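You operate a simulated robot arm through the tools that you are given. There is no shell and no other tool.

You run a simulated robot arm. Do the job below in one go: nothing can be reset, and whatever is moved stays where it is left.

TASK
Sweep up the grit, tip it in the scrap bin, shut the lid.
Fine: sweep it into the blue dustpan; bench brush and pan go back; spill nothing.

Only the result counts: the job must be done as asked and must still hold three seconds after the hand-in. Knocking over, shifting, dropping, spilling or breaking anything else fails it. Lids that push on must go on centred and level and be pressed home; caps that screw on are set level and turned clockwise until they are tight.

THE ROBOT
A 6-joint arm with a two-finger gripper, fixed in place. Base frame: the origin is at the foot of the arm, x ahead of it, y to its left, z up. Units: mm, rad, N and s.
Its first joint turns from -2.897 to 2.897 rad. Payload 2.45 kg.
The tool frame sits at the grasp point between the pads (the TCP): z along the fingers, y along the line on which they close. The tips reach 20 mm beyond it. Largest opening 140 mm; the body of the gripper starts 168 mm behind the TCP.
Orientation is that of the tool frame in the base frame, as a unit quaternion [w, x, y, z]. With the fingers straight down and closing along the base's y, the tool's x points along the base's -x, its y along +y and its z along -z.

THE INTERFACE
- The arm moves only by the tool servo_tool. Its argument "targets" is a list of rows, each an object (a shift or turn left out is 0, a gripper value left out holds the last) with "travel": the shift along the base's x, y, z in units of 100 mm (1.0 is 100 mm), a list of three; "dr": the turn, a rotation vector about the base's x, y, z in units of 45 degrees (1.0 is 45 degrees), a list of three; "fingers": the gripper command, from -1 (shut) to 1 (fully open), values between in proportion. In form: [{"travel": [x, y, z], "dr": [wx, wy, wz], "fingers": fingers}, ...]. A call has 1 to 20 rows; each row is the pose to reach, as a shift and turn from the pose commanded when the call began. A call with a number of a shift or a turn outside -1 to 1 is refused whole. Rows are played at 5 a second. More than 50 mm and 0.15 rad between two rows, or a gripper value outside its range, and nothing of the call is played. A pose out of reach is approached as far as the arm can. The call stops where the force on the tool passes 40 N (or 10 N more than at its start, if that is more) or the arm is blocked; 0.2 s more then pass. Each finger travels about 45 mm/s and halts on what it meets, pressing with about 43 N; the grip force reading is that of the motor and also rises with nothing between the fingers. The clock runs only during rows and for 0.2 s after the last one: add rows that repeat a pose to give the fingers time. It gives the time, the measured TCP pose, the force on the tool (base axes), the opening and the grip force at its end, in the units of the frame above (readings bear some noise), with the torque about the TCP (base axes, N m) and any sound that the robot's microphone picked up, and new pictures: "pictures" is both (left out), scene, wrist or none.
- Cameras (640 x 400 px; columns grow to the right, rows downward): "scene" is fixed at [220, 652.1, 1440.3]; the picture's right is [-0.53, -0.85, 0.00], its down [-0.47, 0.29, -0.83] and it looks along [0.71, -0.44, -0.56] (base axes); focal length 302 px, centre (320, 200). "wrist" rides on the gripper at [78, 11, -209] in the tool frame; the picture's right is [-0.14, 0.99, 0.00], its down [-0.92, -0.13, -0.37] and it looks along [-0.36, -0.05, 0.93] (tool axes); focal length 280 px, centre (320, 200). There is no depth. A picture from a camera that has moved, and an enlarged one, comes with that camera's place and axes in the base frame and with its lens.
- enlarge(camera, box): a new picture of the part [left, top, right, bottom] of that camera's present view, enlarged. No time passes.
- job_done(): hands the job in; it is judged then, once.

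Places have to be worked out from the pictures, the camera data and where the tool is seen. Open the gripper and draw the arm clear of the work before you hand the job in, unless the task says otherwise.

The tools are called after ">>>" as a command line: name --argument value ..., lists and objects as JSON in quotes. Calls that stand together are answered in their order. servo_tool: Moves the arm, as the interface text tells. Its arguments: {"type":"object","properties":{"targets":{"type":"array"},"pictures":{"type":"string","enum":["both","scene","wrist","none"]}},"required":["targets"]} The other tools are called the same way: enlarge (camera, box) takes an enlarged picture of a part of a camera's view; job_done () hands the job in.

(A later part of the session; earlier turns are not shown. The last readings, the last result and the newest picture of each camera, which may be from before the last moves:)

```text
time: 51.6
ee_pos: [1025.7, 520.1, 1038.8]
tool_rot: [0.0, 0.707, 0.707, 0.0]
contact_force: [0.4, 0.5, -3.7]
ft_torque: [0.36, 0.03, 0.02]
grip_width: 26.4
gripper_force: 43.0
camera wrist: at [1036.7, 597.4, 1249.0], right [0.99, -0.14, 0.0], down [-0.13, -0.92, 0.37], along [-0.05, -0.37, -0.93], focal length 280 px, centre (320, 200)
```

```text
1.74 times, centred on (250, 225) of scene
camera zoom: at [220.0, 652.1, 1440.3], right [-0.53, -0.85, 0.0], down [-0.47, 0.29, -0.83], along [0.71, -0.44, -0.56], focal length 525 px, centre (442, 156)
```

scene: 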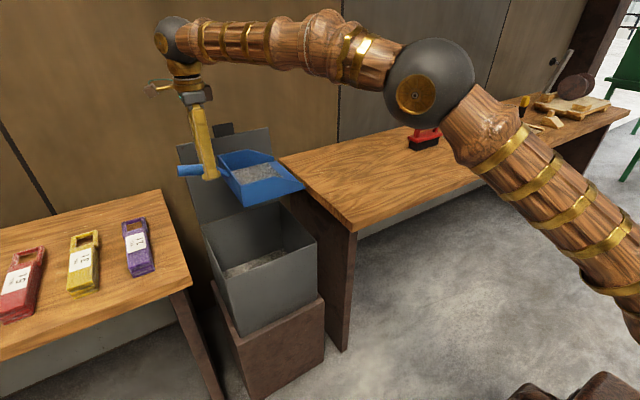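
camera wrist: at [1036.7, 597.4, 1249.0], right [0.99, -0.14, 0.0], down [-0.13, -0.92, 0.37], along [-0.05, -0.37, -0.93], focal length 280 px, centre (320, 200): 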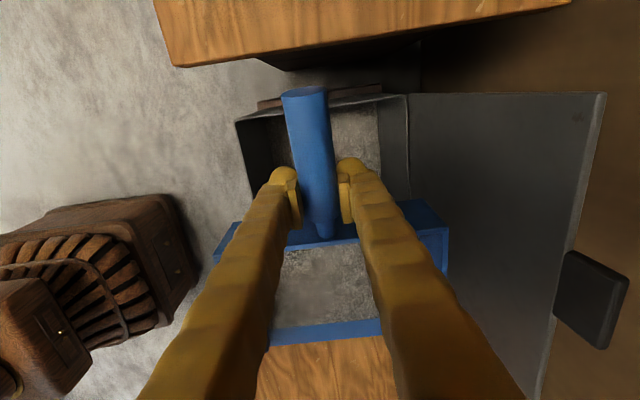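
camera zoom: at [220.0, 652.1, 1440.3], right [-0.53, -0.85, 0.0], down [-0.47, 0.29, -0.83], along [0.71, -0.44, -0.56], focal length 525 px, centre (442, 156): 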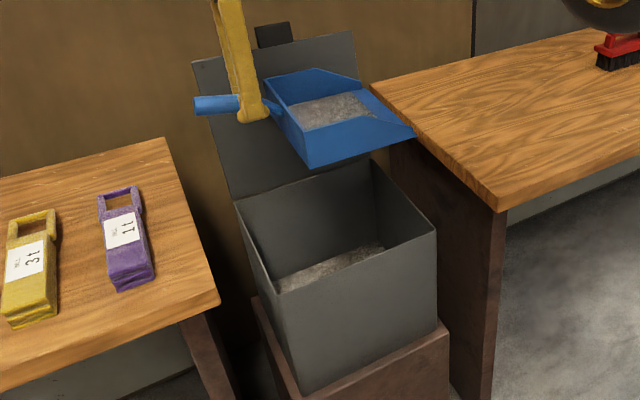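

The pan's lip is above the bin opening. I begin tipping (rotation about +x, mouth down), first to 22.5°, keeping the lip over the opening.

>>> servo_tool --targets '[{"travel": [0, 0.04, -0.02], "dr": [0.08, 0, 0]}, {"travel": [0, 0.08, -0.05], "dr": [0.167, 0, 0]}, {"travel": [0, 0.12, -0.08], "dr": [0.25, 0, 0]}, {"travel": [0, 0.15, -0.12], "dr": [0.333, 0, 0]}, {"travel": [0, 0.16, -0.16], "dr": [0.416, 0, 0]}, {"travel": [0, 0.17, -0.2], "dr": [0.5, 0, 0]}]' --pictures "both"

>>> enlarge --camera "scene" --box '[160, 110, 340, 340]'

```text
time: 53.0
ee_pos: [1024.3, 538.0, 1019.9]
tool_rot: [-0.138, 0.694, 0.693, 0.14]
contact_force: [-0.7, 0.1, -3.0]
ft_torque: [0.27, -0.02, 0.03]
grip_width: 26.3
gripper_force: 43.0
camera wrist: at [1035.9, 528.7, 1242.8], right [0.99, -0.13, -0.05], down [-0.13, -0.99, -0.01], along [-0.05, 0.02, -1.0], focal length 280 px, centre (320, 200)
```

scene: 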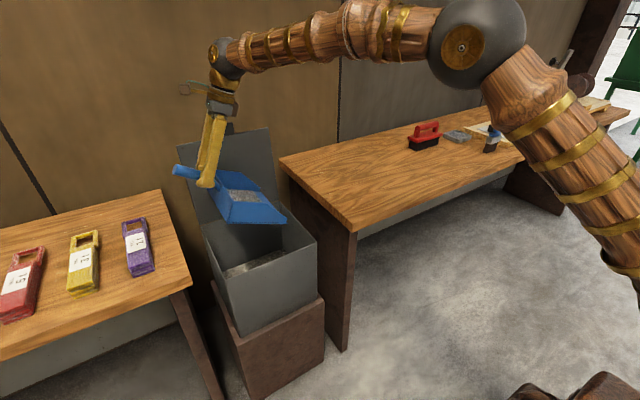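
wrist: 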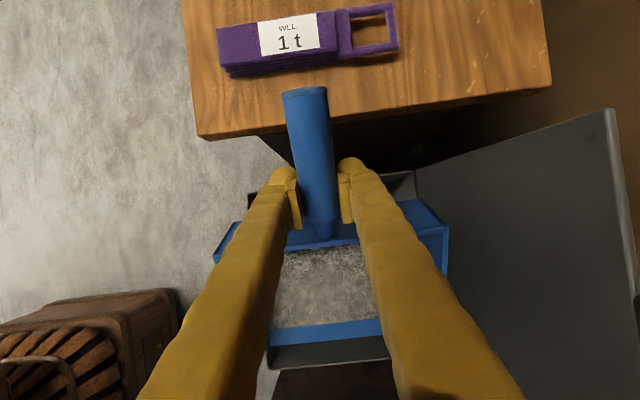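

```text
1.74 times, centred on (250, 225) of scene
camera zoom: at [220.0, 652.1, 1440.3], right [-0.53, -0.85, 0.0], down [-0.47, 0.29, -0.83], along [0.71, -0.44, -0.56], focal length 525 px, centre (442, 156)
```

zoom: 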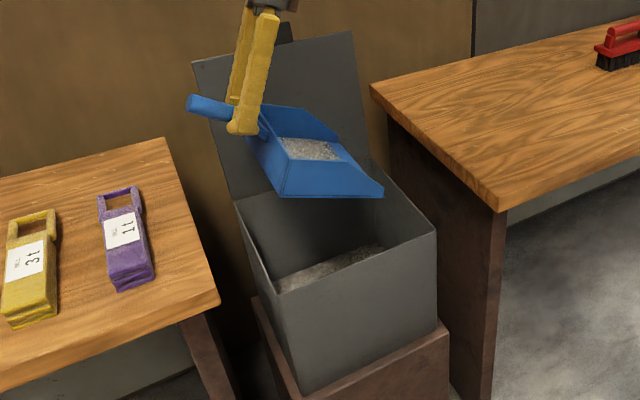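

Tipping is going smoothly with the lip inside the opening. I continue to 45°.

>>> servo_tool --targets '[{"travel": [0, 0.0, -0.04], "dr": [0.083, 0, 0]}, {"travel": [0, -0.02, -0.07], "dr": [0.167, 0, 0]}, {"travel": [0, -0.07, -0.1], "dr": [0.25, 0, 0]}, {"travel": [0, -0.14, -0.12], "dr": [0.333, 0, 0]}, {"travel": [0, -0.22, -0.15], "dr": [0.416, 0, 0]}, {"travel": [0, -0.32, -0.17], "dr": [0.5, 0, 0]}]' --pictures "both"

>>> enlarge --camera "scene" --box '[160, 110, 340, 340]'

```text
time: 54.4
ee_pos: [1025.4, 504.7, 1002.4]
tool_rot: [-0.271, 0.654, 0.653, 0.271]
contact_force: [0.9, -0.5, -3.2]
ft_torque: [0.13, -0.01, -0.02]
grip_width: 26.6
gripper_force: 43.0
camera wrist: at [1037.1, 411.3, 1205.4], right [0.99, -0.1, -0.1], down [-0.13, -0.91, -0.39], along [-0.05, 0.4, -0.92], focal length 280 px, centre (320, 200)
```

scene: 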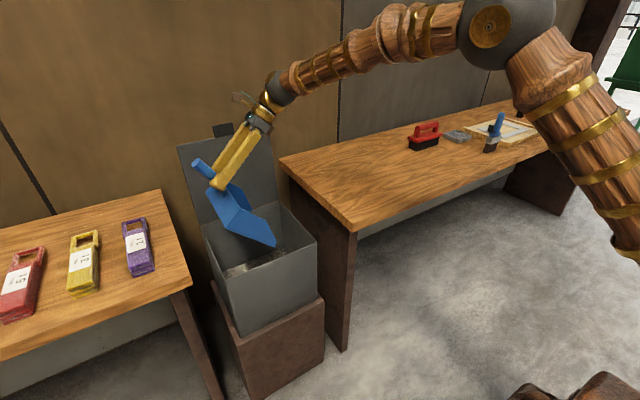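
wrist: 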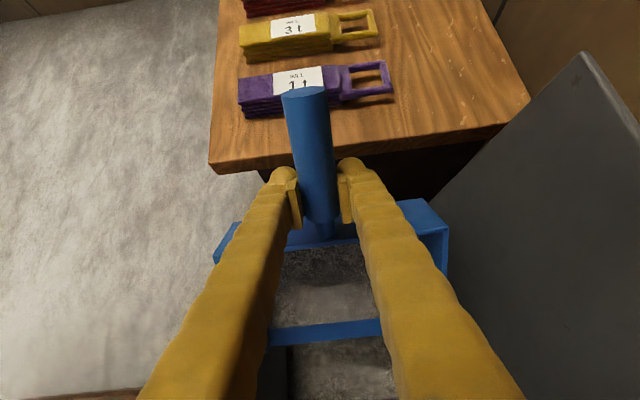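

```text
1.74 times, centred on (250, 225) of scene
camera zoom: at [220.0, 652.1, 1440.3], right [-0.53, -0.85, 0.0], down [-0.47, 0.29, -0.83], along [0.71, -0.44, -0.56], focal length 525 px, centre (442, 156)
```

zoom: 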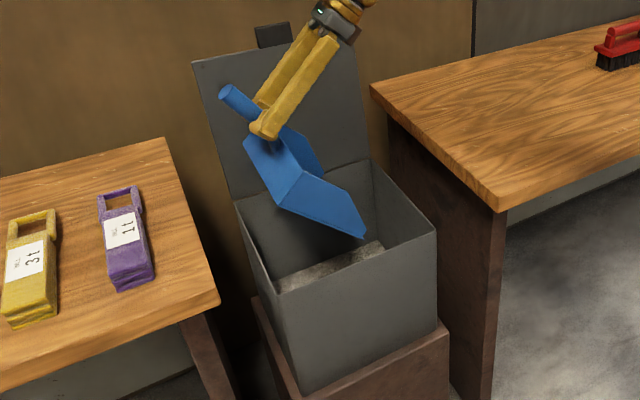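

At 45° the lip is inside the bin. I continue to 67.5°, shifting so the lip stays near the bin's middle.

>>> servo_tool --targets '[{"travel": [0, -0.15, 0.06], "dr": [0.083, 0, 0]}, {"travel": [0, -0.31, 0.11], "dr": [0.167, 0, 0]}, {"travel": [0, -0.48, 0.15], "dr": [0.25, 0, 0]}, {"travel": [0, -0.65, 0.18], "dr": [0.333, 0, 0]}, {"travel": [0, -0.83, 0.2], "dr": [0.416, 0, 0]}, {"travel": [0, -1.0, 0.21], "dr": [0.5, 0, 0]}, {"travel": [0, -1.0, 0.21], "dr": [0.5, 0, 0]}]' --pictures "both"

>>> enlarge --camera "scene" --box '[160, 110, 340, 340]'

>>> enlarge --camera "wrist" --box '[200, 180, 460, 400]'

```text
time: 56.0
ee_pos: [1026.3, 405.3, 1022.7]
tool_rot: [-0.393, 0.588, 0.588, 0.393]
contact_force: [-0.1, 0.2, -2.6]
ft_torque: [-0.03, -0.01, 0.0]
grip_width: 26.2
gripper_force: 43.1
camera wrist: at [1036.6, 241.6, 1175.4], right [0.99, -0.05, -0.13], down [-0.13, -0.69, -0.71], along [-0.05, 0.72, -0.69], focal length 280 px, centre (320, 200)
```

scene: 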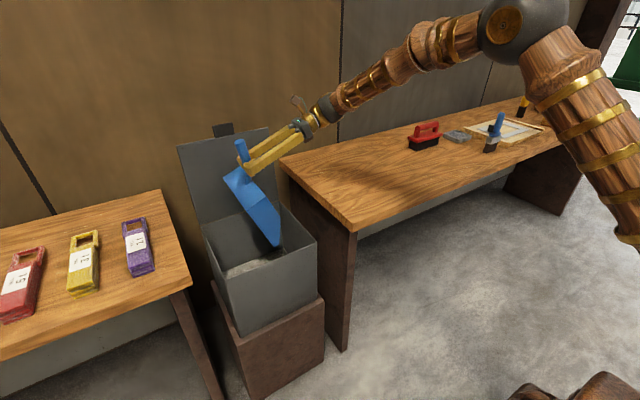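
wrist: 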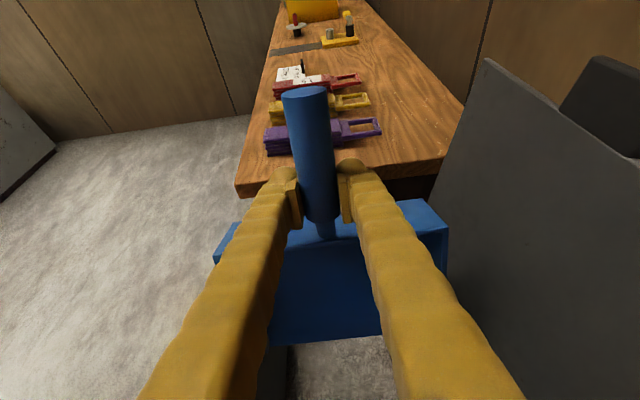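

```text
1.74 times, centred on (250, 225) of scene
camera zoom: at [220.0, 652.1, 1440.3], right [-0.53, -0.85, 0.0], down [-0.47, 0.29, -0.83], along [0.71, -0.44, -0.56], focal length 525 px, centre (442, 156)
```

zoom: 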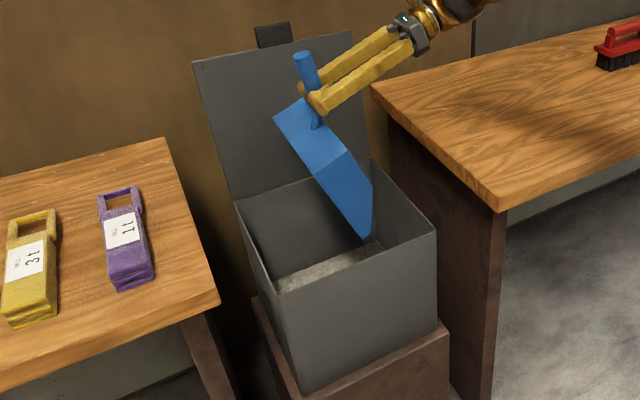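

```text
1.82 times, centred on (330, 290) of wrist
camera zoom: at [1036.6, 241.6, 1175.4], right [0.99, -0.05, -0.13], down [-0.13, -0.69, -0.71], along [-0.05, 0.72, -0.69], focal length 510 px, centre (302, 36)
```

zoom: 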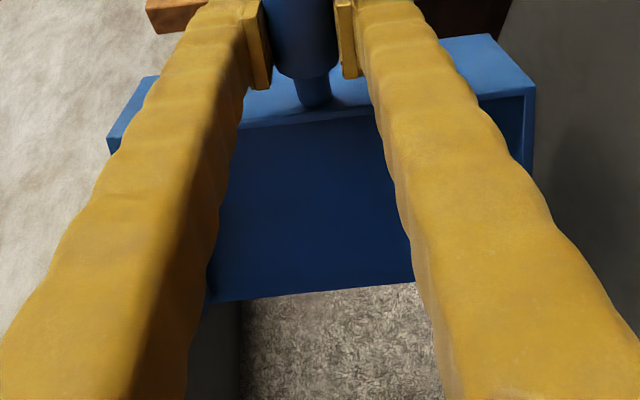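

The pan floor shows bare blue – the grit has slid into the bin. I tip a little more and pause to make sure nothing clings, then check.

>>> servo_tool --targets '[{"travel": [0, -0.17, 0.01], "dr": [0.083, 0, 0]}, {"travel": [0, -0.34, 0.01], "dr": [0.167, 0, 0]}, {"travel": [0, -0.51, 0.0], "dr": [0.25, 0, 0]}, {"travel": [0, -0.51, 0.0], "dr": [0.25, 0, 0]}, {"travel": [0, -0.51, 0.0], "dr": [0.25, 0, 0]}, {"travel": [0, -0.51, 0.0], "dr": [0.25, 0, 0]}, {"travel": [0, -0.51, 0.0], "dr": [0.25, 0, 0]}]' --pictures "both"

>>> enlarge --camera "wrist" --box '[200, 180, 460, 400]'

>>> enlarge --camera "scene" --box '[160, 110, 340, 340]'

```text
time: 57.6
ee_pos: [1026.1, 353.4, 1024.1]
tool_rot: [-0.449, 0.546, 0.547, 0.448]
contact_force: [0.8, 0.7, -3.4]
ft_torque: [-0.13, 0.04, 0.01]
grip_width: 26.3
gripper_force: 43.1
camera wrist: at [1036.9, 163.2, 1141.2], right [0.99, -0.03, -0.14], down [-0.13, -0.54, -0.83], along [-0.05, 0.84, -0.54], focal length 280 px, centre (320, 200)
```

scene: 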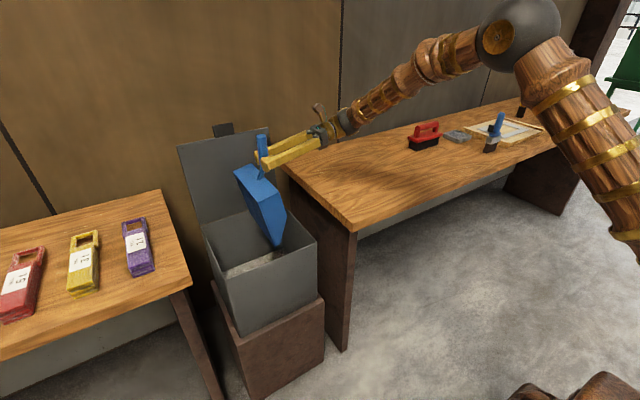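
wrist: 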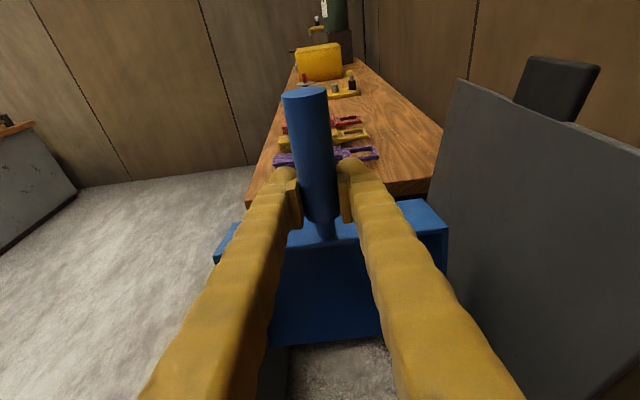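

```text
1.82 times, centred on (330, 290) of wrist
camera zoom: at [1036.9, 163.2, 1141.2], right [0.99, -0.03, -0.14], down [-0.13, -0.54, -0.83], along [-0.05, 0.84, -0.54], focal length 510 px, centre (302, 36)
```

zoom: 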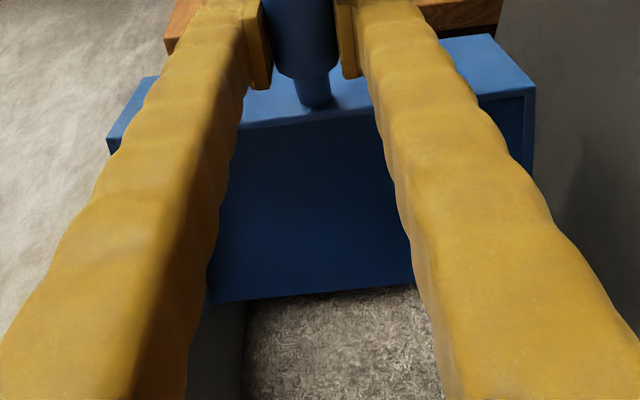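

```text
1.74 times, centred on (250, 225) of scene
camera zoom: at [220.0, 652.1, 1440.3], right [-0.53, -0.85, 0.0], down [-0.47, 0.29, -0.83], along [0.71, -0.44, -0.56], focal length 525 px, centre (442, 156)
```

zoom: 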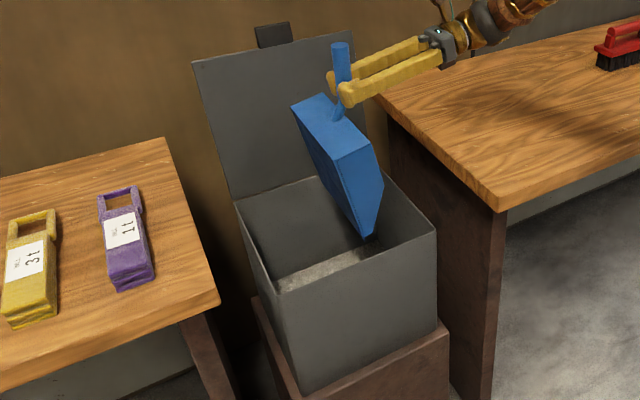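

The pan is empty and the grit lies in the bin. I raise the pan clear of the rim and turn it back to level.

>>> servo_tool --targets '[{"travel": [0, 0, 0.25]}, {"travel": [0, 0, 0.5]}, {"travel": [0, 0, 0.76]}, {"travel": [0, 0, 0.76]}]' --pictures "none"

>>> servo_tool --targets '[{"dr": [-0.17, 0, 0]}, {"dr": [-0.34, 0, 0]}, {"dr": [-0.51, 0, 0]}, {"dr": [-0.68, 0, 0]}, {"dr": [-0.85, 0, 0]}, {"dr": [-1.0, 0, 0]}]' --pictures "none"

>>> servo_tool --targets '[{"dr": [-0.17, 0, 0]}, {"dr": [-0.34, 0, 0]}, {"dr": [-0.51, 0, 0]}, {"dr": [-0.68, 0, 0]}, {"dr": [-0.75, 0, 0]}, {"dr": [-0.75, 0, 0]}]' --pictures "both"

```text
time: 58.6
ee_pos: [1026.9, 353.4, 1099.5]
tool_rot: [-0.449, 0.546, 0.547, 0.448]
contact_force: [-1.0, 0.8, -3.0]
ft_torque: [-0.11, -0.04, -0.03]
grip_width: 26.6
gripper_force: 43.3
```

```text
time: 60.0
ee_pos: [1026.7, 353.5, 1098.4]
tool_rot: [-0.205, 0.678, 0.676, 0.206]
contact_force: [0.2, 0.0, -2.8]
ft_torque: [0.28, 0.01, 0.02]
grip_width: 26.2
gripper_force: 43.2
```

```text
time: 61.4
ee_pos: [1025.6, 353.9, 1098.9]
tool_rot: [0.001, 0.707, 0.707, 0.0]
contact_force: [0.8, 0.4, -3.0]
ft_torque: [0.38, 0.02, 0.01]
grip_width: 26.3
gripper_force: 43.3
camera wrist: at [1037.8, 431.4, 1308.0], right [0.99, -0.14, 0.0], down [-0.13, -0.92, 0.37], along [-0.05, -0.37, -0.93], focal length 280 px, centre (320, 200)
```

scene: 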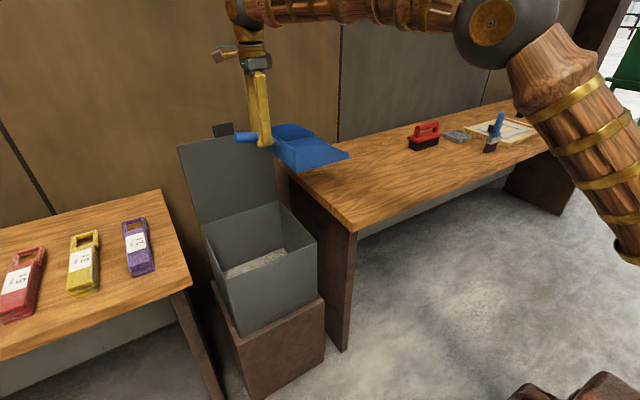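
wrist: 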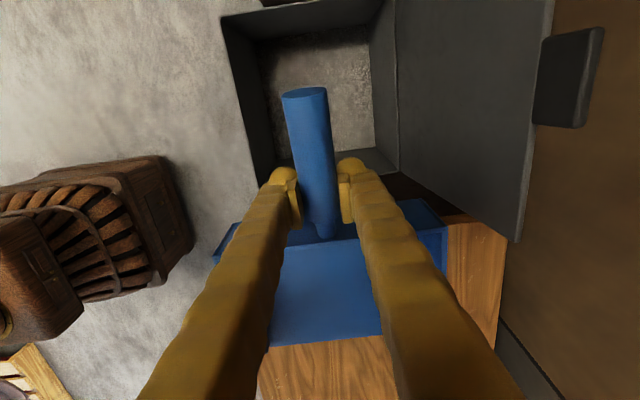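

The pan is level and empty. I carry it back over the bench to its original place at (1001,122).

>>> servo_tool --targets '[{"travel": [-0.04, -0.33, 0]}, {"travel": [-0.08, -0.67, 0]}, {"travel": [-0.13, -1.0, 0]}]' --pictures "none"

>>> servo_tool --targets '[{"travel": [-0.04, -0.33, 0]}, {"travel": [-0.08, -0.67, 0]}, {"travel": [-0.13, -1.0, 0]}]' --pictures "none"

>>> servo_tool --targets '[{"travel": [0, -0.2, -0.2]}, {"travel": [0, -0.32, -0.42]}, {"travel": [0, -0.32, -0.62]}, {"travel": [0, -0.32, -0.62]}]' --pictures "both"

```text
time: 62.2
ee_pos: [1015.7, 252.5, 1098.5]
tool_rot: [0.0, 0.707, 0.707, 0.0]
contact_force: [0.0, 1.0, -4.1]
ft_torque: [0.34, -0.03, -0.01]
grip_width: 26.5
gripper_force: 42.9
```

```text
time: 63.0
ee_pos: [999.3, 152.9, 1100.0]
tool_rot: [0.0, 0.707, 0.707, 0.001]
contact_force: [0.1, 0.5, -3.0]
ft_torque: [0.38, -0.02, -0.01]
grip_width: 26.7
gripper_force: 43.2
```

```text
time: 64.0
ee_pos: [999.0, 120.3, 1036.5]
tool_rot: [0.0, 0.707, 0.707, 0.0]
contact_force: [-0.2, 0.2, -2.5]
ft_torque: [0.42, -0.03, -0.03]
grip_width: 26.2
gripper_force: 42.8
camera wrist: at [1011.2, 199.2, 1245.9], right [0.99, -0.14, 0.0], down [-0.13, -0.92, 0.37], along [-0.05, -0.37, -0.93], focal length 280 px, centre (320, 200)
```

scene: 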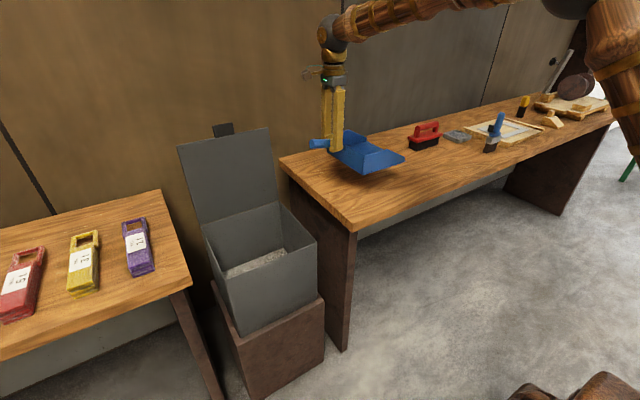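
wrist: 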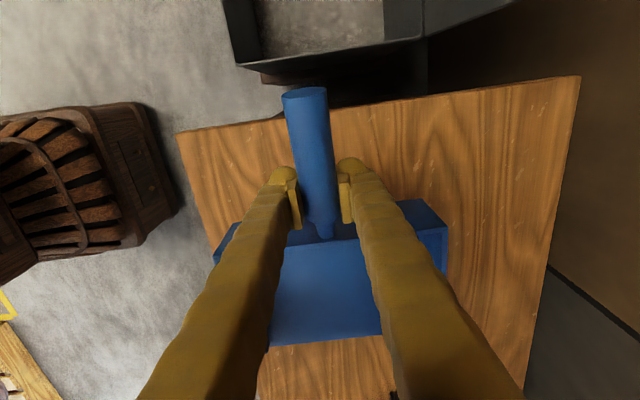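

The pan is over its original spot. I lower it 100 mm gently onto the bench.

>>> servo_tool --targets '[{"travel": [0, 0, -0.35]}, {"travel": [0, 0, -0.7]}, {"travel": [0, 0, -0.9]}, {"travel": [0, 0, -0.95]}, {"travel": [0, 0, -0.98]}, {"travel": [0, 0, -1.0]}, {"travel": [0, 0, -1.0]}]' --pictures "both"

>>> enlarge --camera "scene" --box '[290, 130, 410, 210]'

```text
time: 65.6
ee_pos: [1001.6, 122.2, 938.6]
tool_rot: [0.0, 0.707, 0.707, 0.0]
contact_force: [-0.5, -0.1, -0.9]
ft_torque: [-0.2, -0.23, -0.03]
grip_width: 26.3
gripper_force: 42.8
camera wrist: at [1011.4, 199.3, 1147.3], right [0.99, -0.14, 0.0], down [-0.13, -0.92, 0.37], along [-0.05, -0.37, -0.93], focal length 280 px, centre (320, 200)
```

scene: 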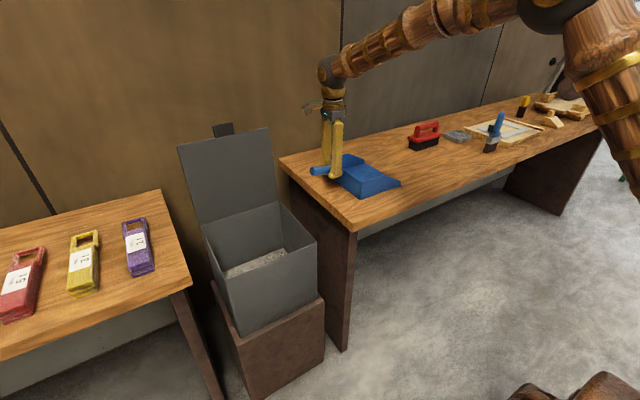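
wrist: 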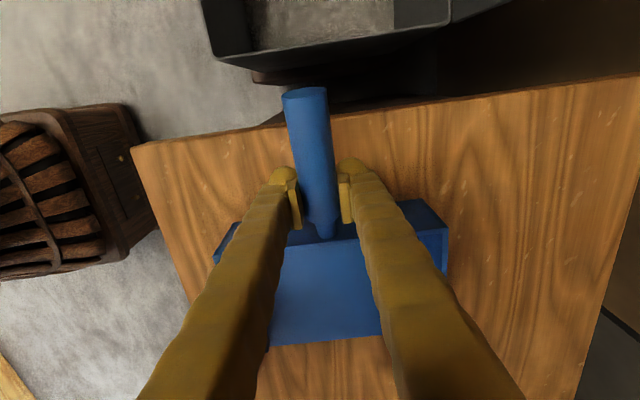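

```text
5.00 times, centred on (350, 170) of scene
camera zoom: at [220.0, 652.1, 1440.3], right [-0.53, -0.85, 0.0], down [-0.47, 0.29, -0.83], along [0.71, -0.44, -0.56], focal length 1510 px, centre (170, 350)
```

zoom: 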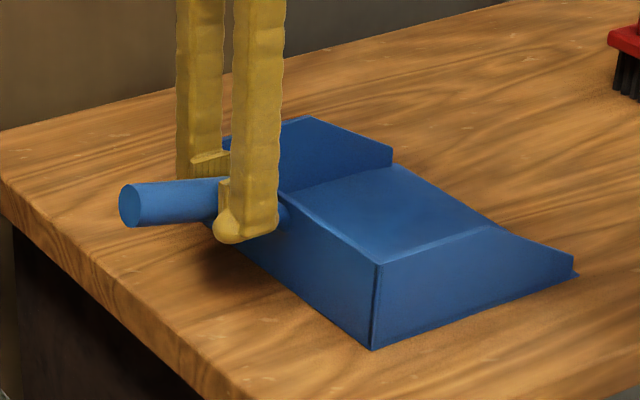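

The lip side already touches and the pan matches its original image position. I lower another 1 mm and release, then withdraw upward.

>>> servo_tool --targets '[{"travel": [0, 0, -0.012]}, {"travel": [0, 0, -0.012]}, {"travel": [0, 0, -0.012], "fingers": 0.0}, {"travel": [0, 0, -0.012], "fingers": 0.0}, {"travel": [0, 0, -0.012], "fingers": 0.0}, {"travel": [0, 0, -0.012], "fingers": 0.0}, {"travel": [0, 0, -0.012], "fingers": 0.0}, {"travel": [0, 0, 0.2], "fingers": 0.0}, {"travel": [0, 0, 0.5], "fingers": 0.0}, {"travel": [0, 0, 0.95], "fingers": 0.0}, {"travel": [0, 0, 0.95], "fingers": 0.0}]' --pictures "both"

>>> enlarge --camera "scene" --box '[290, 130, 410, 210]'

>>> enlarge --camera "scene" --box '[160, 110, 340, 340]'

```text
time: 68.0
ee_pos: [1000.2, 121.0, 1031.7]
tool_rot: [0.0, 0.707, 0.707, 0.0]
contact_force: [0.1, 0.1, 0.6]
ft_torque: [0.0, 0.01, -0.01]
grip_width: 70.0
gripper_force: 0.1
camera wrist: at [1011.7, 198.6, 1241.5], right [0.99, -0.14, 0.0], down [-0.13, -0.92, 0.37], along [-0.05, -0.37, -0.93], focal length 280 px, centre (320, 200)
```

scene: 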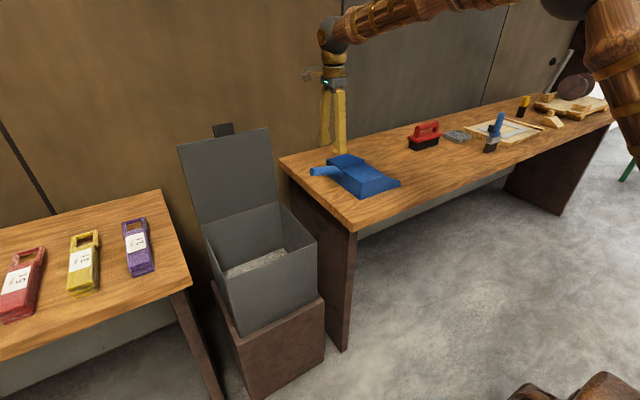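
wrist: 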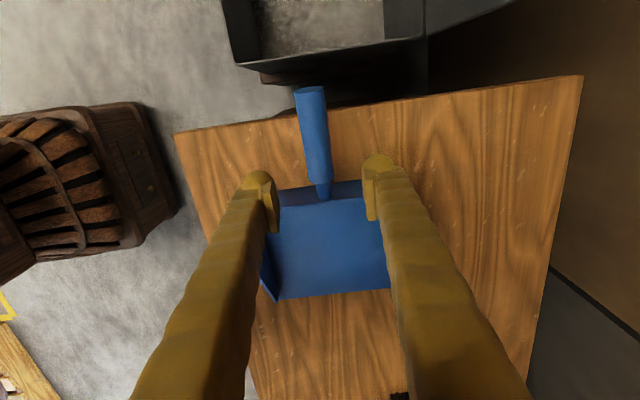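

```text
5.00 times, centred on (350, 170) of scene
camera zoom: at [220.0, 652.1, 1440.3], right [-0.53, -0.85, 0.0], down [-0.47, 0.29, -0.83], along [0.71, -0.44, -0.56], focal length 1510 px, centre (170, 350)
```

zoom: 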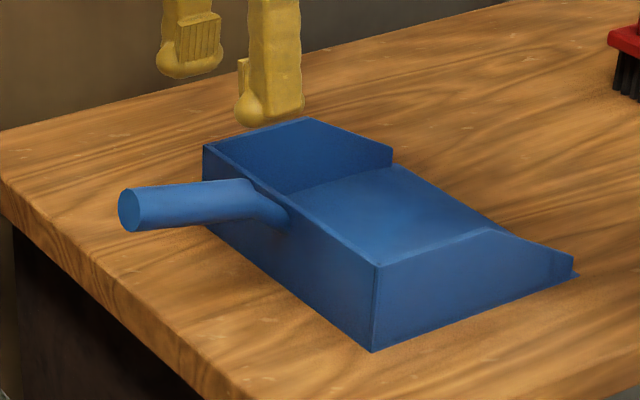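

```text
1.74 times, centred on (250, 225) of scene
camera zoom: at [220.0, 652.1, 1440.3], right [-0.53, -0.85, 0.0], down [-0.47, 0.29, -0.83], along [0.71, -0.44, -0.56], focal length 525 px, centre (442, 156)
```

zoom: 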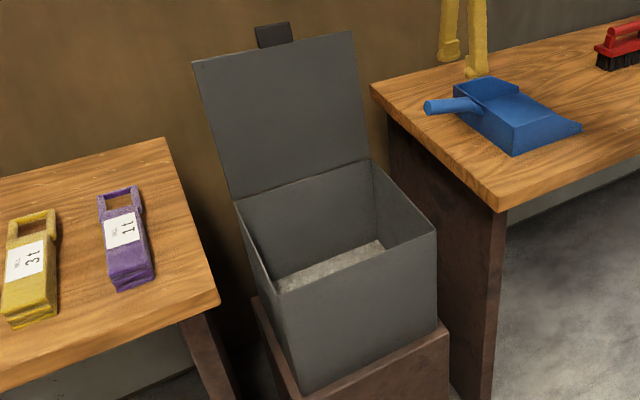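

The pan is back in place, matching its original outline. Now for the lid: its top edge is near (1220–1229, z≈1045), y 257–565, with the tab at about (1236,409,1064), leaning ~10° past vertical. I rise and tilt the gripper 35° forward to approach the lid's top edge beside the tab.

>>> servo_tool --targets '[{"travel": [0, 0, 0.2]}, {"travel": [0.1, 0.2, 0.4]}, {"travel": [0.2, 0.4, 0.6]}, {"travel": [0.3, 0.6, 0.8]}, {"travel": [0.4, 0.8, 0.98]}, {"travel": [0.5, 1.0, 0.98]}]' --pictures "none"

>>> servo_tool --targets '[{"travel": [0.1, 0.2, 0], "dr": [0, -0.15, 0]}, {"travel": [0.2, 0.4, 0], "dr": [0, -0.3, 0]}, {"travel": [0.3, 0.6, 0], "dr": [0, -0.45, 0]}, {"travel": [0.4, 0.8, 0], "dr": [0, -0.6, 0]}, {"travel": [0.5, 0.88, 0], "dr": [0, -0.7, 0]}, {"travel": [0.5, 0.88, 0], "dr": [0, -0.778, 0]}, {"travel": [0.5, 0.88, 0], "dr": [0, -0.778, 0]}]' --pictures "both"

>>> enlarge --camera "scene" --box '[160, 60, 340, 240]'

```text
time: 69.4
ee_pos: [1050.1, 219.8, 1129.7]
tool_rot: [0.0, 0.707, 0.707, -0.001]
contact_force: [-0.8, -0.4, 1.0]
ft_torque: [0.02, -0.01, -0.02]
grip_width: 69.9
gripper_force: 0.2
```

```text
time: 71.0
ee_pos: [1097.8, 310.5, 1130.6]
tool_rot: [0.213, 0.674, 0.674, 0.213]
contact_force: [0.2, -0.2, 0.1]
ft_torque: [-0.02, -0.04, -0.02]
grip_width: 69.9
gripper_force: 0.1
camera wrist: at [989.0, 387.9, 1308.4], right [0.81, -0.14, 0.57], down [-0.32, -0.92, 0.23], along [0.49, -0.36, -0.79], focal length 280 px, centre (320, 200)
```

scene: 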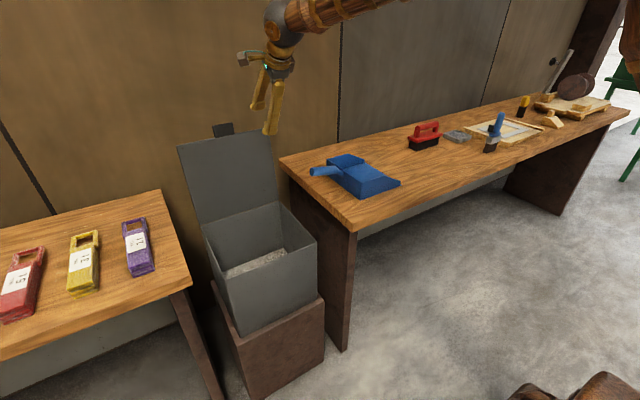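
wrist: 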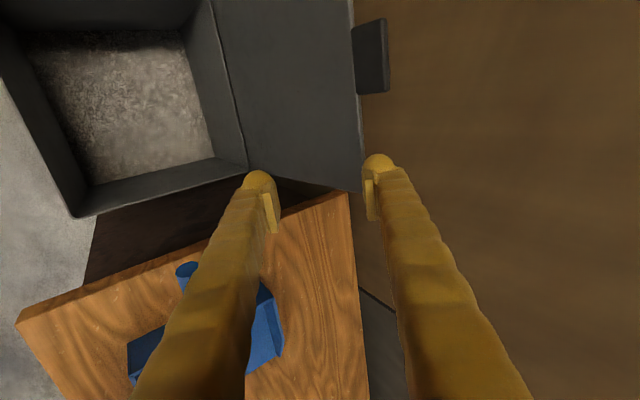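

```text
2.22 times, centred on (250, 150) of scene
camera zoom: at [220.0, 652.1, 1440.3], right [-0.53, -0.85, 0.0], down [-0.47, 0.29, -0.83], along [0.71, -0.44, -0.56], focal length 671 px, centre (476, 311)
```

zoom: 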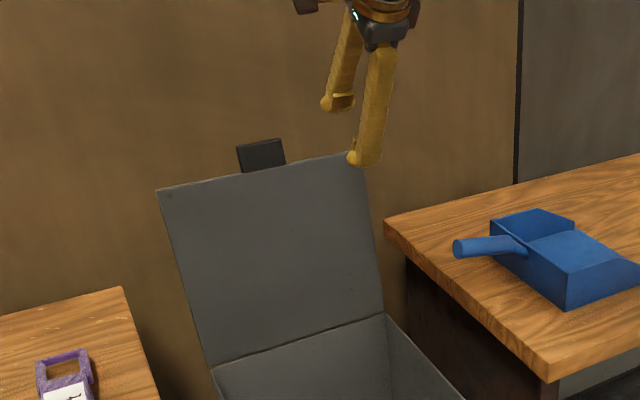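

From this view the lid's top edge is at (≈1225, z≈1041). I move over it with the open fingers set to straddle the edge at y≈290, staying above it for now.

>>> servo_tool --targets '[{"travel": [0.3, -0.1, 0]}, {"travel": [0.6, -0.2, 0]}, {"travel": [0.9, -0.2, 0]}, {"travel": [0.9, -0.2, 0]}]' --pictures "none"

>>> servo_tool --targets '[{"travel": [0.15, 0, 0]}, {"travel": [0.31, 0, -0.15]}, {"travel": [0.31, 0, -0.3]}, {"travel": [0.31, 0, -0.3]}]' --pictures "both"

>>> enlarge --camera "wrist" --box '[160, 40, 480, 300]'

>>> enlarge --camera "scene" --box '[160, 60, 340, 240]'

```text
time: 72.0
ee_pos: [1188.5, 291.5, 1131.0]
tool_rot: [0.212, 0.674, 0.675, 0.212]
contact_force: [0.1, 0.1, -0.3]
ft_torque: [-0.01, 0.01, 0.02]
grip_width: 69.7
gripper_force: 0.1
```

```text
time: 73.0
ee_pos: [1222.3, 291.7, 1100.1]
tool_rot: [0.213, 0.674, 0.674, 0.213]
contact_force: [-0.4, 1.4, 0.0]
ft_torque: [0.02, -0.03, -0.01]
grip_width: 70.0
gripper_force: 0.0
camera wrist: at [1110.5, 368.6, 1278.3], right [0.81, -0.14, 0.57], down [-0.32, -0.92, 0.23], along [0.49, -0.37, -0.79], focal length 280 px, centre (320, 200)
```

scene: 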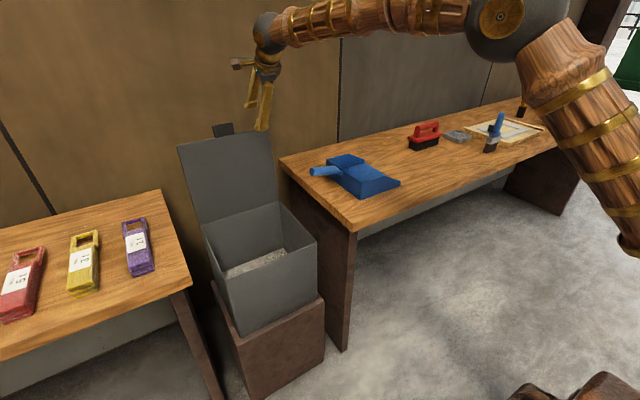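
wrist: 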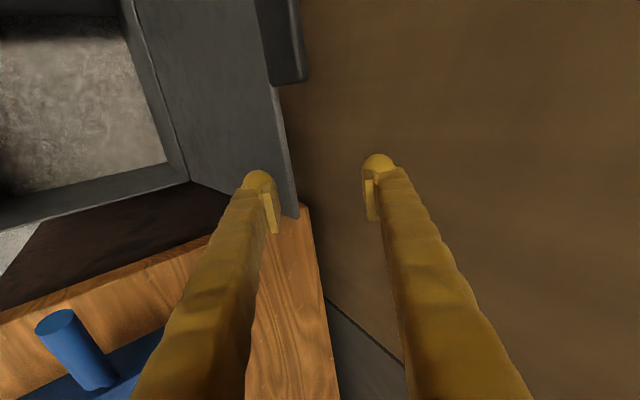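

```text
1.54 times, centred on (320, 170) of wrist
camera zoom: at [1110.5, 368.6, 1278.3], right [0.81, -0.14, 0.57], down [-0.32, -0.92, 0.23], along [0.49, -0.37, -0.79], focal length 431 px, centre (320, 246)
```

zoom: 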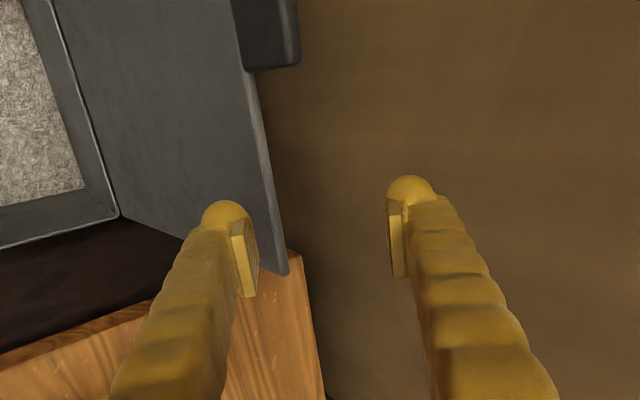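

```text
2.22 times, centred on (250, 150) of scene
camera zoom: at [220.0, 652.1, 1440.3], right [-0.53, -0.85, 0.0], down [-0.47, 0.29, -0.83], along [0.71, -0.44, -0.56], focal length 671 px, centre (476, 311)
```

zoom: 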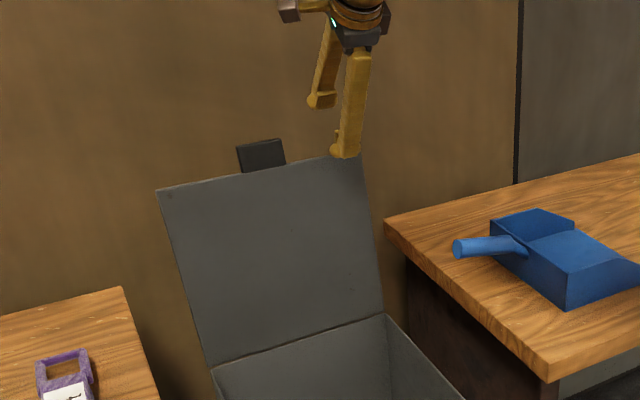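

The lid edge lies neatly between the two fingers as seen from the wrist. I descend with the fingers straddling the edge while reducing tilt to 20°, checking halfway.

>>> servo_tool --targets '[{"travel": [0.005, 0, -0.12], "dr": [0, 0.06, 0]}, {"travel": [0.01, 0, -0.24], "dr": [0, 0.12, 0]}, {"travel": [0.01, 0, -0.35], "dr": [0, 0.17, 0]}, {"travel": [0.01, 0, -0.35], "dr": [0, 0.17, 0]}]' --pictures "both"

>>> enlarge --camera "wrist" --box '[160, 40, 480, 300]'

>>> enlarge --camera "scene" --box '[200, 80, 320, 180]'

```text
time: 74.0
ee_pos: [1221.0, 290.0, 1064.8]
tool_rot: [0.167, 0.687, 0.687, 0.167]
contact_force: [-0.6, 0.1, 0.0]
ft_torque: [0.03, 0.03, -0.01]
grip_width: 69.8
gripper_force: 0.0
camera wrist: at [1135.3, 368.1, 1255.7], right [0.88, -0.14, 0.45], down [-0.28, -0.92, 0.27], along [0.38, -0.36, -0.85], focal length 280 px, centre (320, 200)
```

scene: 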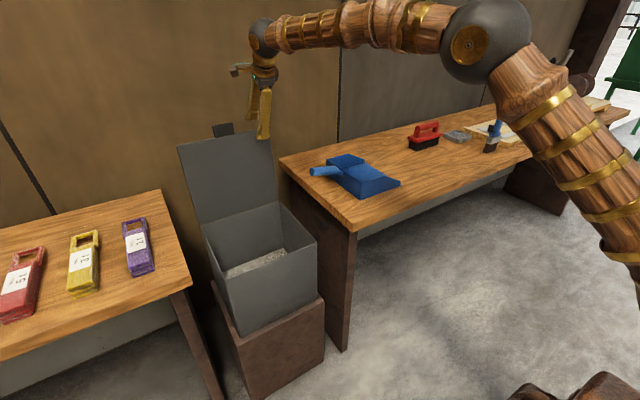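
wrist: 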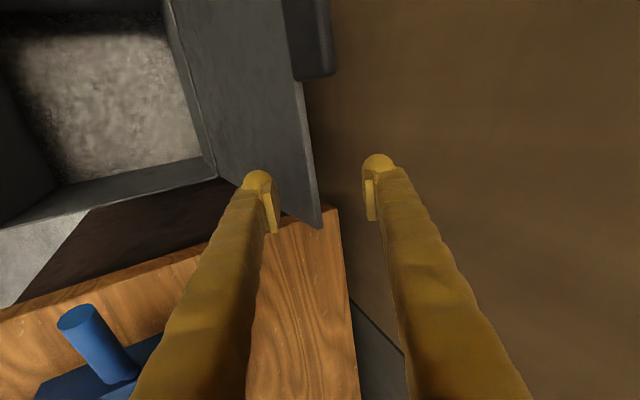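

```text
1.54 times, centred on (320, 170) of wrist
camera zoom: at [1135.3, 368.1, 1255.7], right [0.88, -0.14, 0.45], down [-0.28, -0.92, 0.27], along [0.38, -0.36, -0.85], focal length 431 px, centre (320, 246)
```

zoom: 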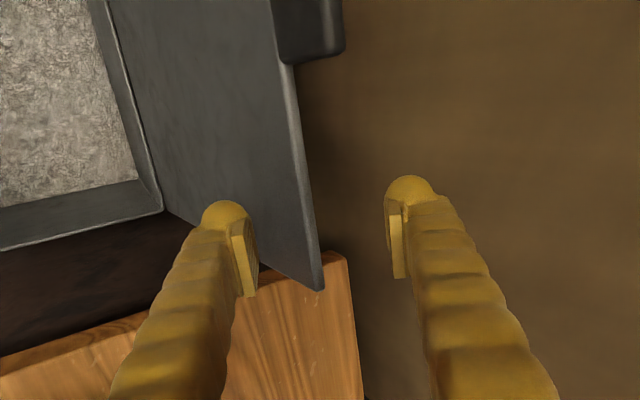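

```text
4.00 times, centred on (260, 130) of scene
camera zoom: at [220.0, 652.1, 1440.3], right [-0.53, -0.85, 0.0], down [-0.47, 0.29, -0.83], along [0.71, -0.44, -0.56], focal length 1208 px, centre (560, 480)
```

zoom: 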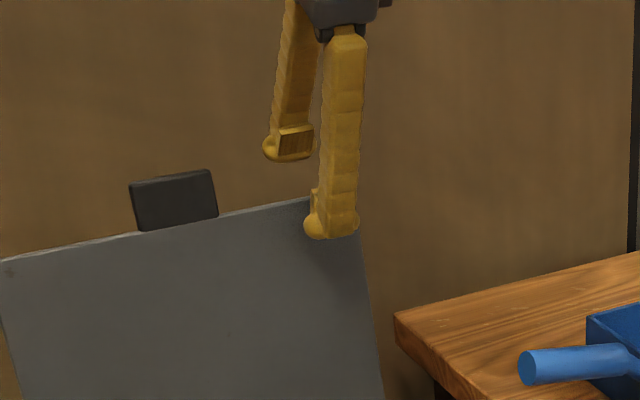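

The front finger is in front of the lid and the rear finger behind and still above the edge. I continue down so the rear fingertip drops behind the lid.

>>> servo_tool --targets '[{"travel": [0.005, 0, -0.1], "dr": [0, 0.05, 0]}, {"travel": [0.01, 0, -0.2], "dr": [0, 0.1, 0]}, {"travel": [0.015, 0, -0.3], "dr": [0, 0.163, 0]}, {"travel": [0.015, 0, -0.36], "dr": [0, 0.163, 0]}, {"travel": [0.015, 0, -0.36], "dr": [0, 0.163, 0]}]' --pictures "both"

>>> enlarge --camera "wrist" --box '[160, 40, 480, 300]'

>>> enlarge --camera "scene" --box '[200, 80, 320, 180]'

```text
time: 75.2
ee_pos: [1224.6, 289.1, 1029.6]
tool_rot: [0.124, 0.696, 0.696, 0.122]
contact_force: [1.0, -0.6, 0.3]
ft_torque: [-0.01, -0.02, 0.01]
grip_width: 69.9
gripper_force: 0.0
camera wrist: at [1162.9, 367.1, 1230.3], right [0.93, -0.14, 0.34], down [-0.25, -0.92, 0.3], along [0.27, -0.37, -0.89], focal length 280 px, centre (320, 200)
```

scene: 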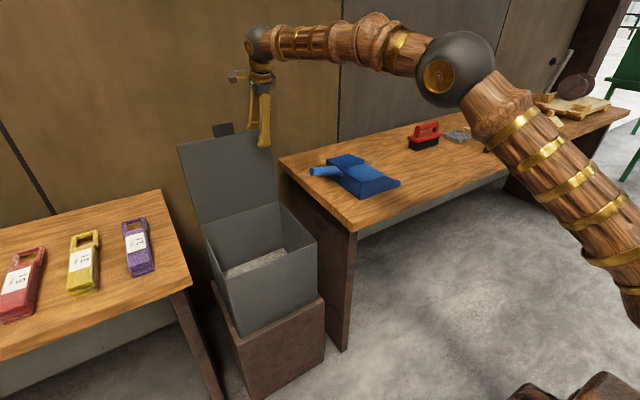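
wrist: 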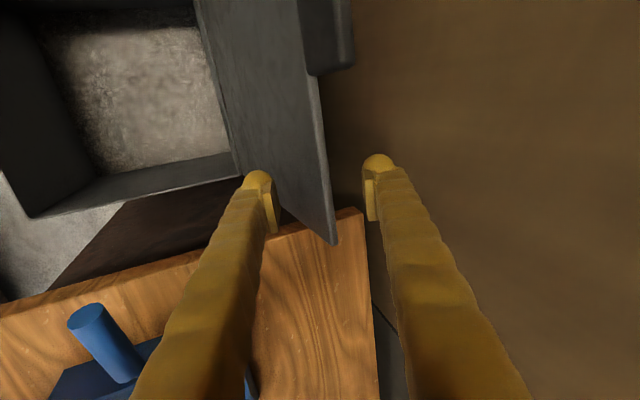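

```text
1.54 times, centred on (320, 170) of wrist
camera zoom: at [1162.9, 367.1, 1230.3], right [0.93, -0.14, 0.34], down [-0.25, -0.92, 0.3], along [0.27, -0.37, -0.89], focal length 431 px, centre (320, 246)
```

zoom: 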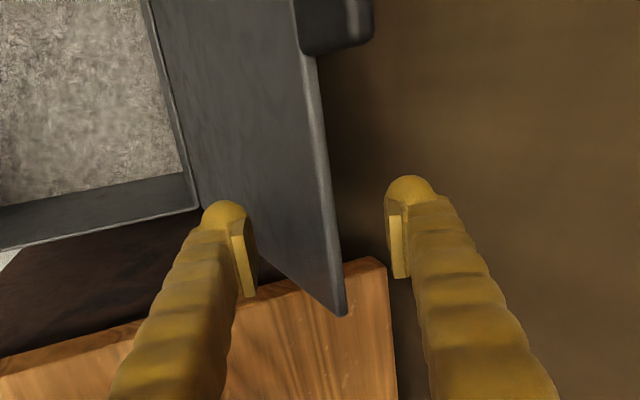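

```text
4.00 times, centred on (260, 130) of scene
camera zoom: at [220.0, 652.1, 1440.3], right [-0.53, -0.85, 0.0], down [-0.47, 0.29, -0.83], along [0.71, -0.44, -0.56], focal length 1208 px, centre (560, 480)
```

zoom: 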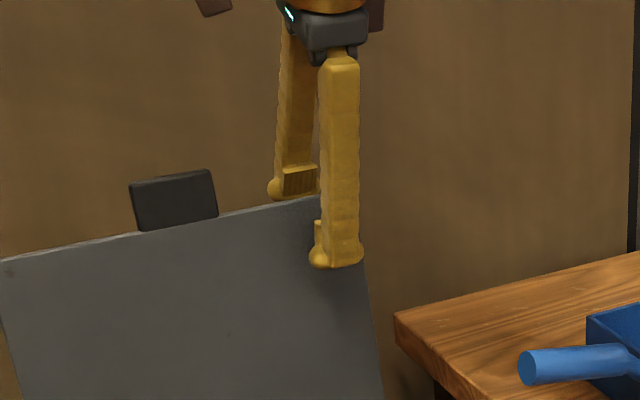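

The rear fingertip is now ~18 mm below the lid's top edge, behind it. I lower 12 mm more for a safer hook and narrow the opening to 60 mm so the lid stays captured between the fingers.

>>> servo_tool --targets '[{"travel": [0, 0, -0.06]}, {"travel": [0, 0, -0.12]}, {"travel": [0, 0, -0.12], "fingers": -0.143}, {"travel": [0, 0, -0.12], "fingers": -0.143}]' --pictures "wrist"

>>> enlarge --camera "wrist" --box '[160, 40, 480, 300]'

```text
time: 76.2
ee_pos: [1223.9, 289.4, 1017.7]
tool_rot: [0.123, 0.697, 0.696, 0.123]
contact_force: [-0.3, 0.0, 0.7]
ft_torque: [-0.03, 0.01, -0.03]
grip_width: 59.9
gripper_force: 0.1
camera wrist: at [1162.9, 367.3, 1217.8], right [0.93, -0.14, 0.34], down [-0.25, -0.92, 0.3], along [0.27, -0.37, -0.89], focal length 280 px, centre (320, 200)
```

wrist: 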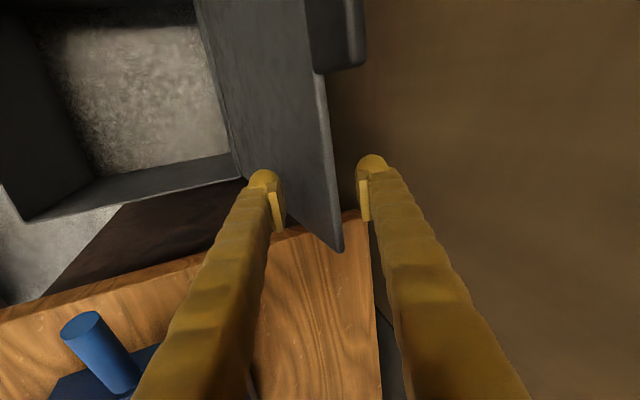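

```text
1.54 times, centred on (320, 170) of wrist
camera zoom: at [1162.9, 367.3, 1217.8], right [0.93, -0.14, 0.34], down [-0.25, -0.92, 0.3], along [0.27, -0.37, -0.89], focal length 431 px, centre (320, 246)
```

zoom: 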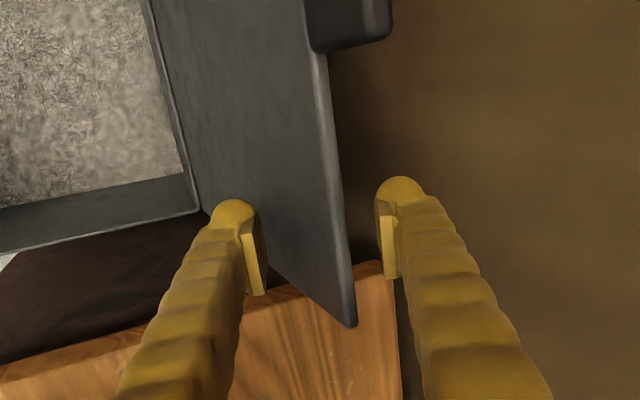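

The lid edge is captured between the fingers. I now pull slowly in −x so the rear finger swings the lid up to about vertical.

>>> servo_tool --targets '[{"travel": [-0.1, 0, 0]}, {"travel": [-0.2, 0, 0.005]}, {"travel": [-0.3, 0, 0.01]}, {"travel": [-0.4, 0, 0.01]}, {"travel": [-0.5, 0, 0.01]}]' --pictures "both"

>>> enlarge --camera "scene" --box '[160, 80, 340, 260]'

```text
time: 77.4
ee_pos: [1173.3, 289.8, 1020.1]
tool_rot: [0.123, 0.696, 0.696, 0.123]
contact_force: [1.4, -0.2, 1.5]
ft_torque: [-0.01, 0.01, 0.05]
grip_width: 60.7
gripper_force: 0.8
camera wrist: at [1111.7, 368.1, 1219.5], right [0.93, -0.14, 0.34], down [-0.25, -0.92, 0.3], along [0.27, -0.36, -0.89], focal length 280 px, centre (320, 200)
```

scene: 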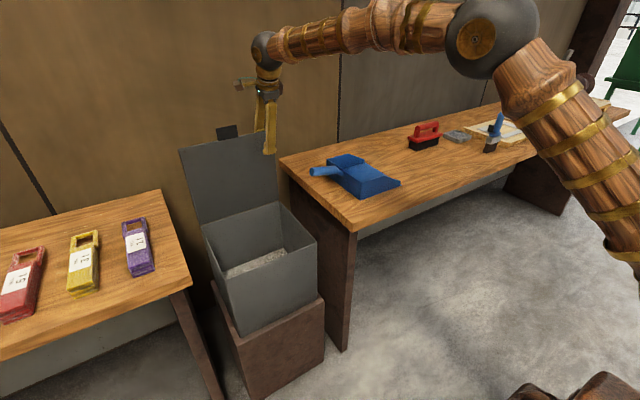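
wrist: 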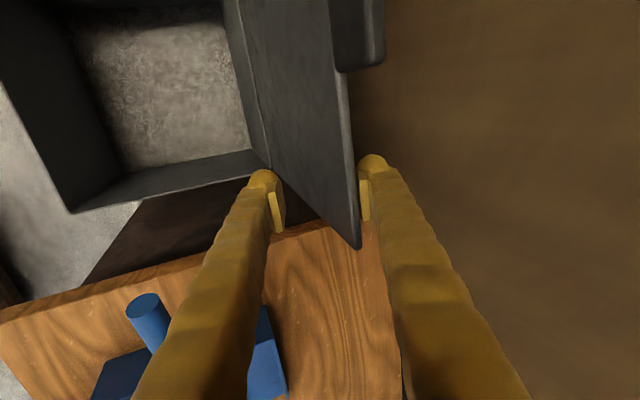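

```text
2.22 times, centred on (250, 170) of scene
camera zoom: at [220.0, 652.1, 1440.3], right [-0.53, -0.85, 0.0], down [-0.47, 0.29, -0.83], along [0.71, -0.44, -0.56], focal length 671 px, centre (476, 267)
```

zoom: 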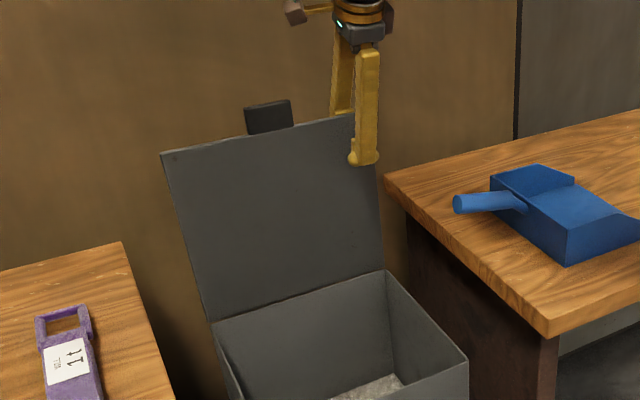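

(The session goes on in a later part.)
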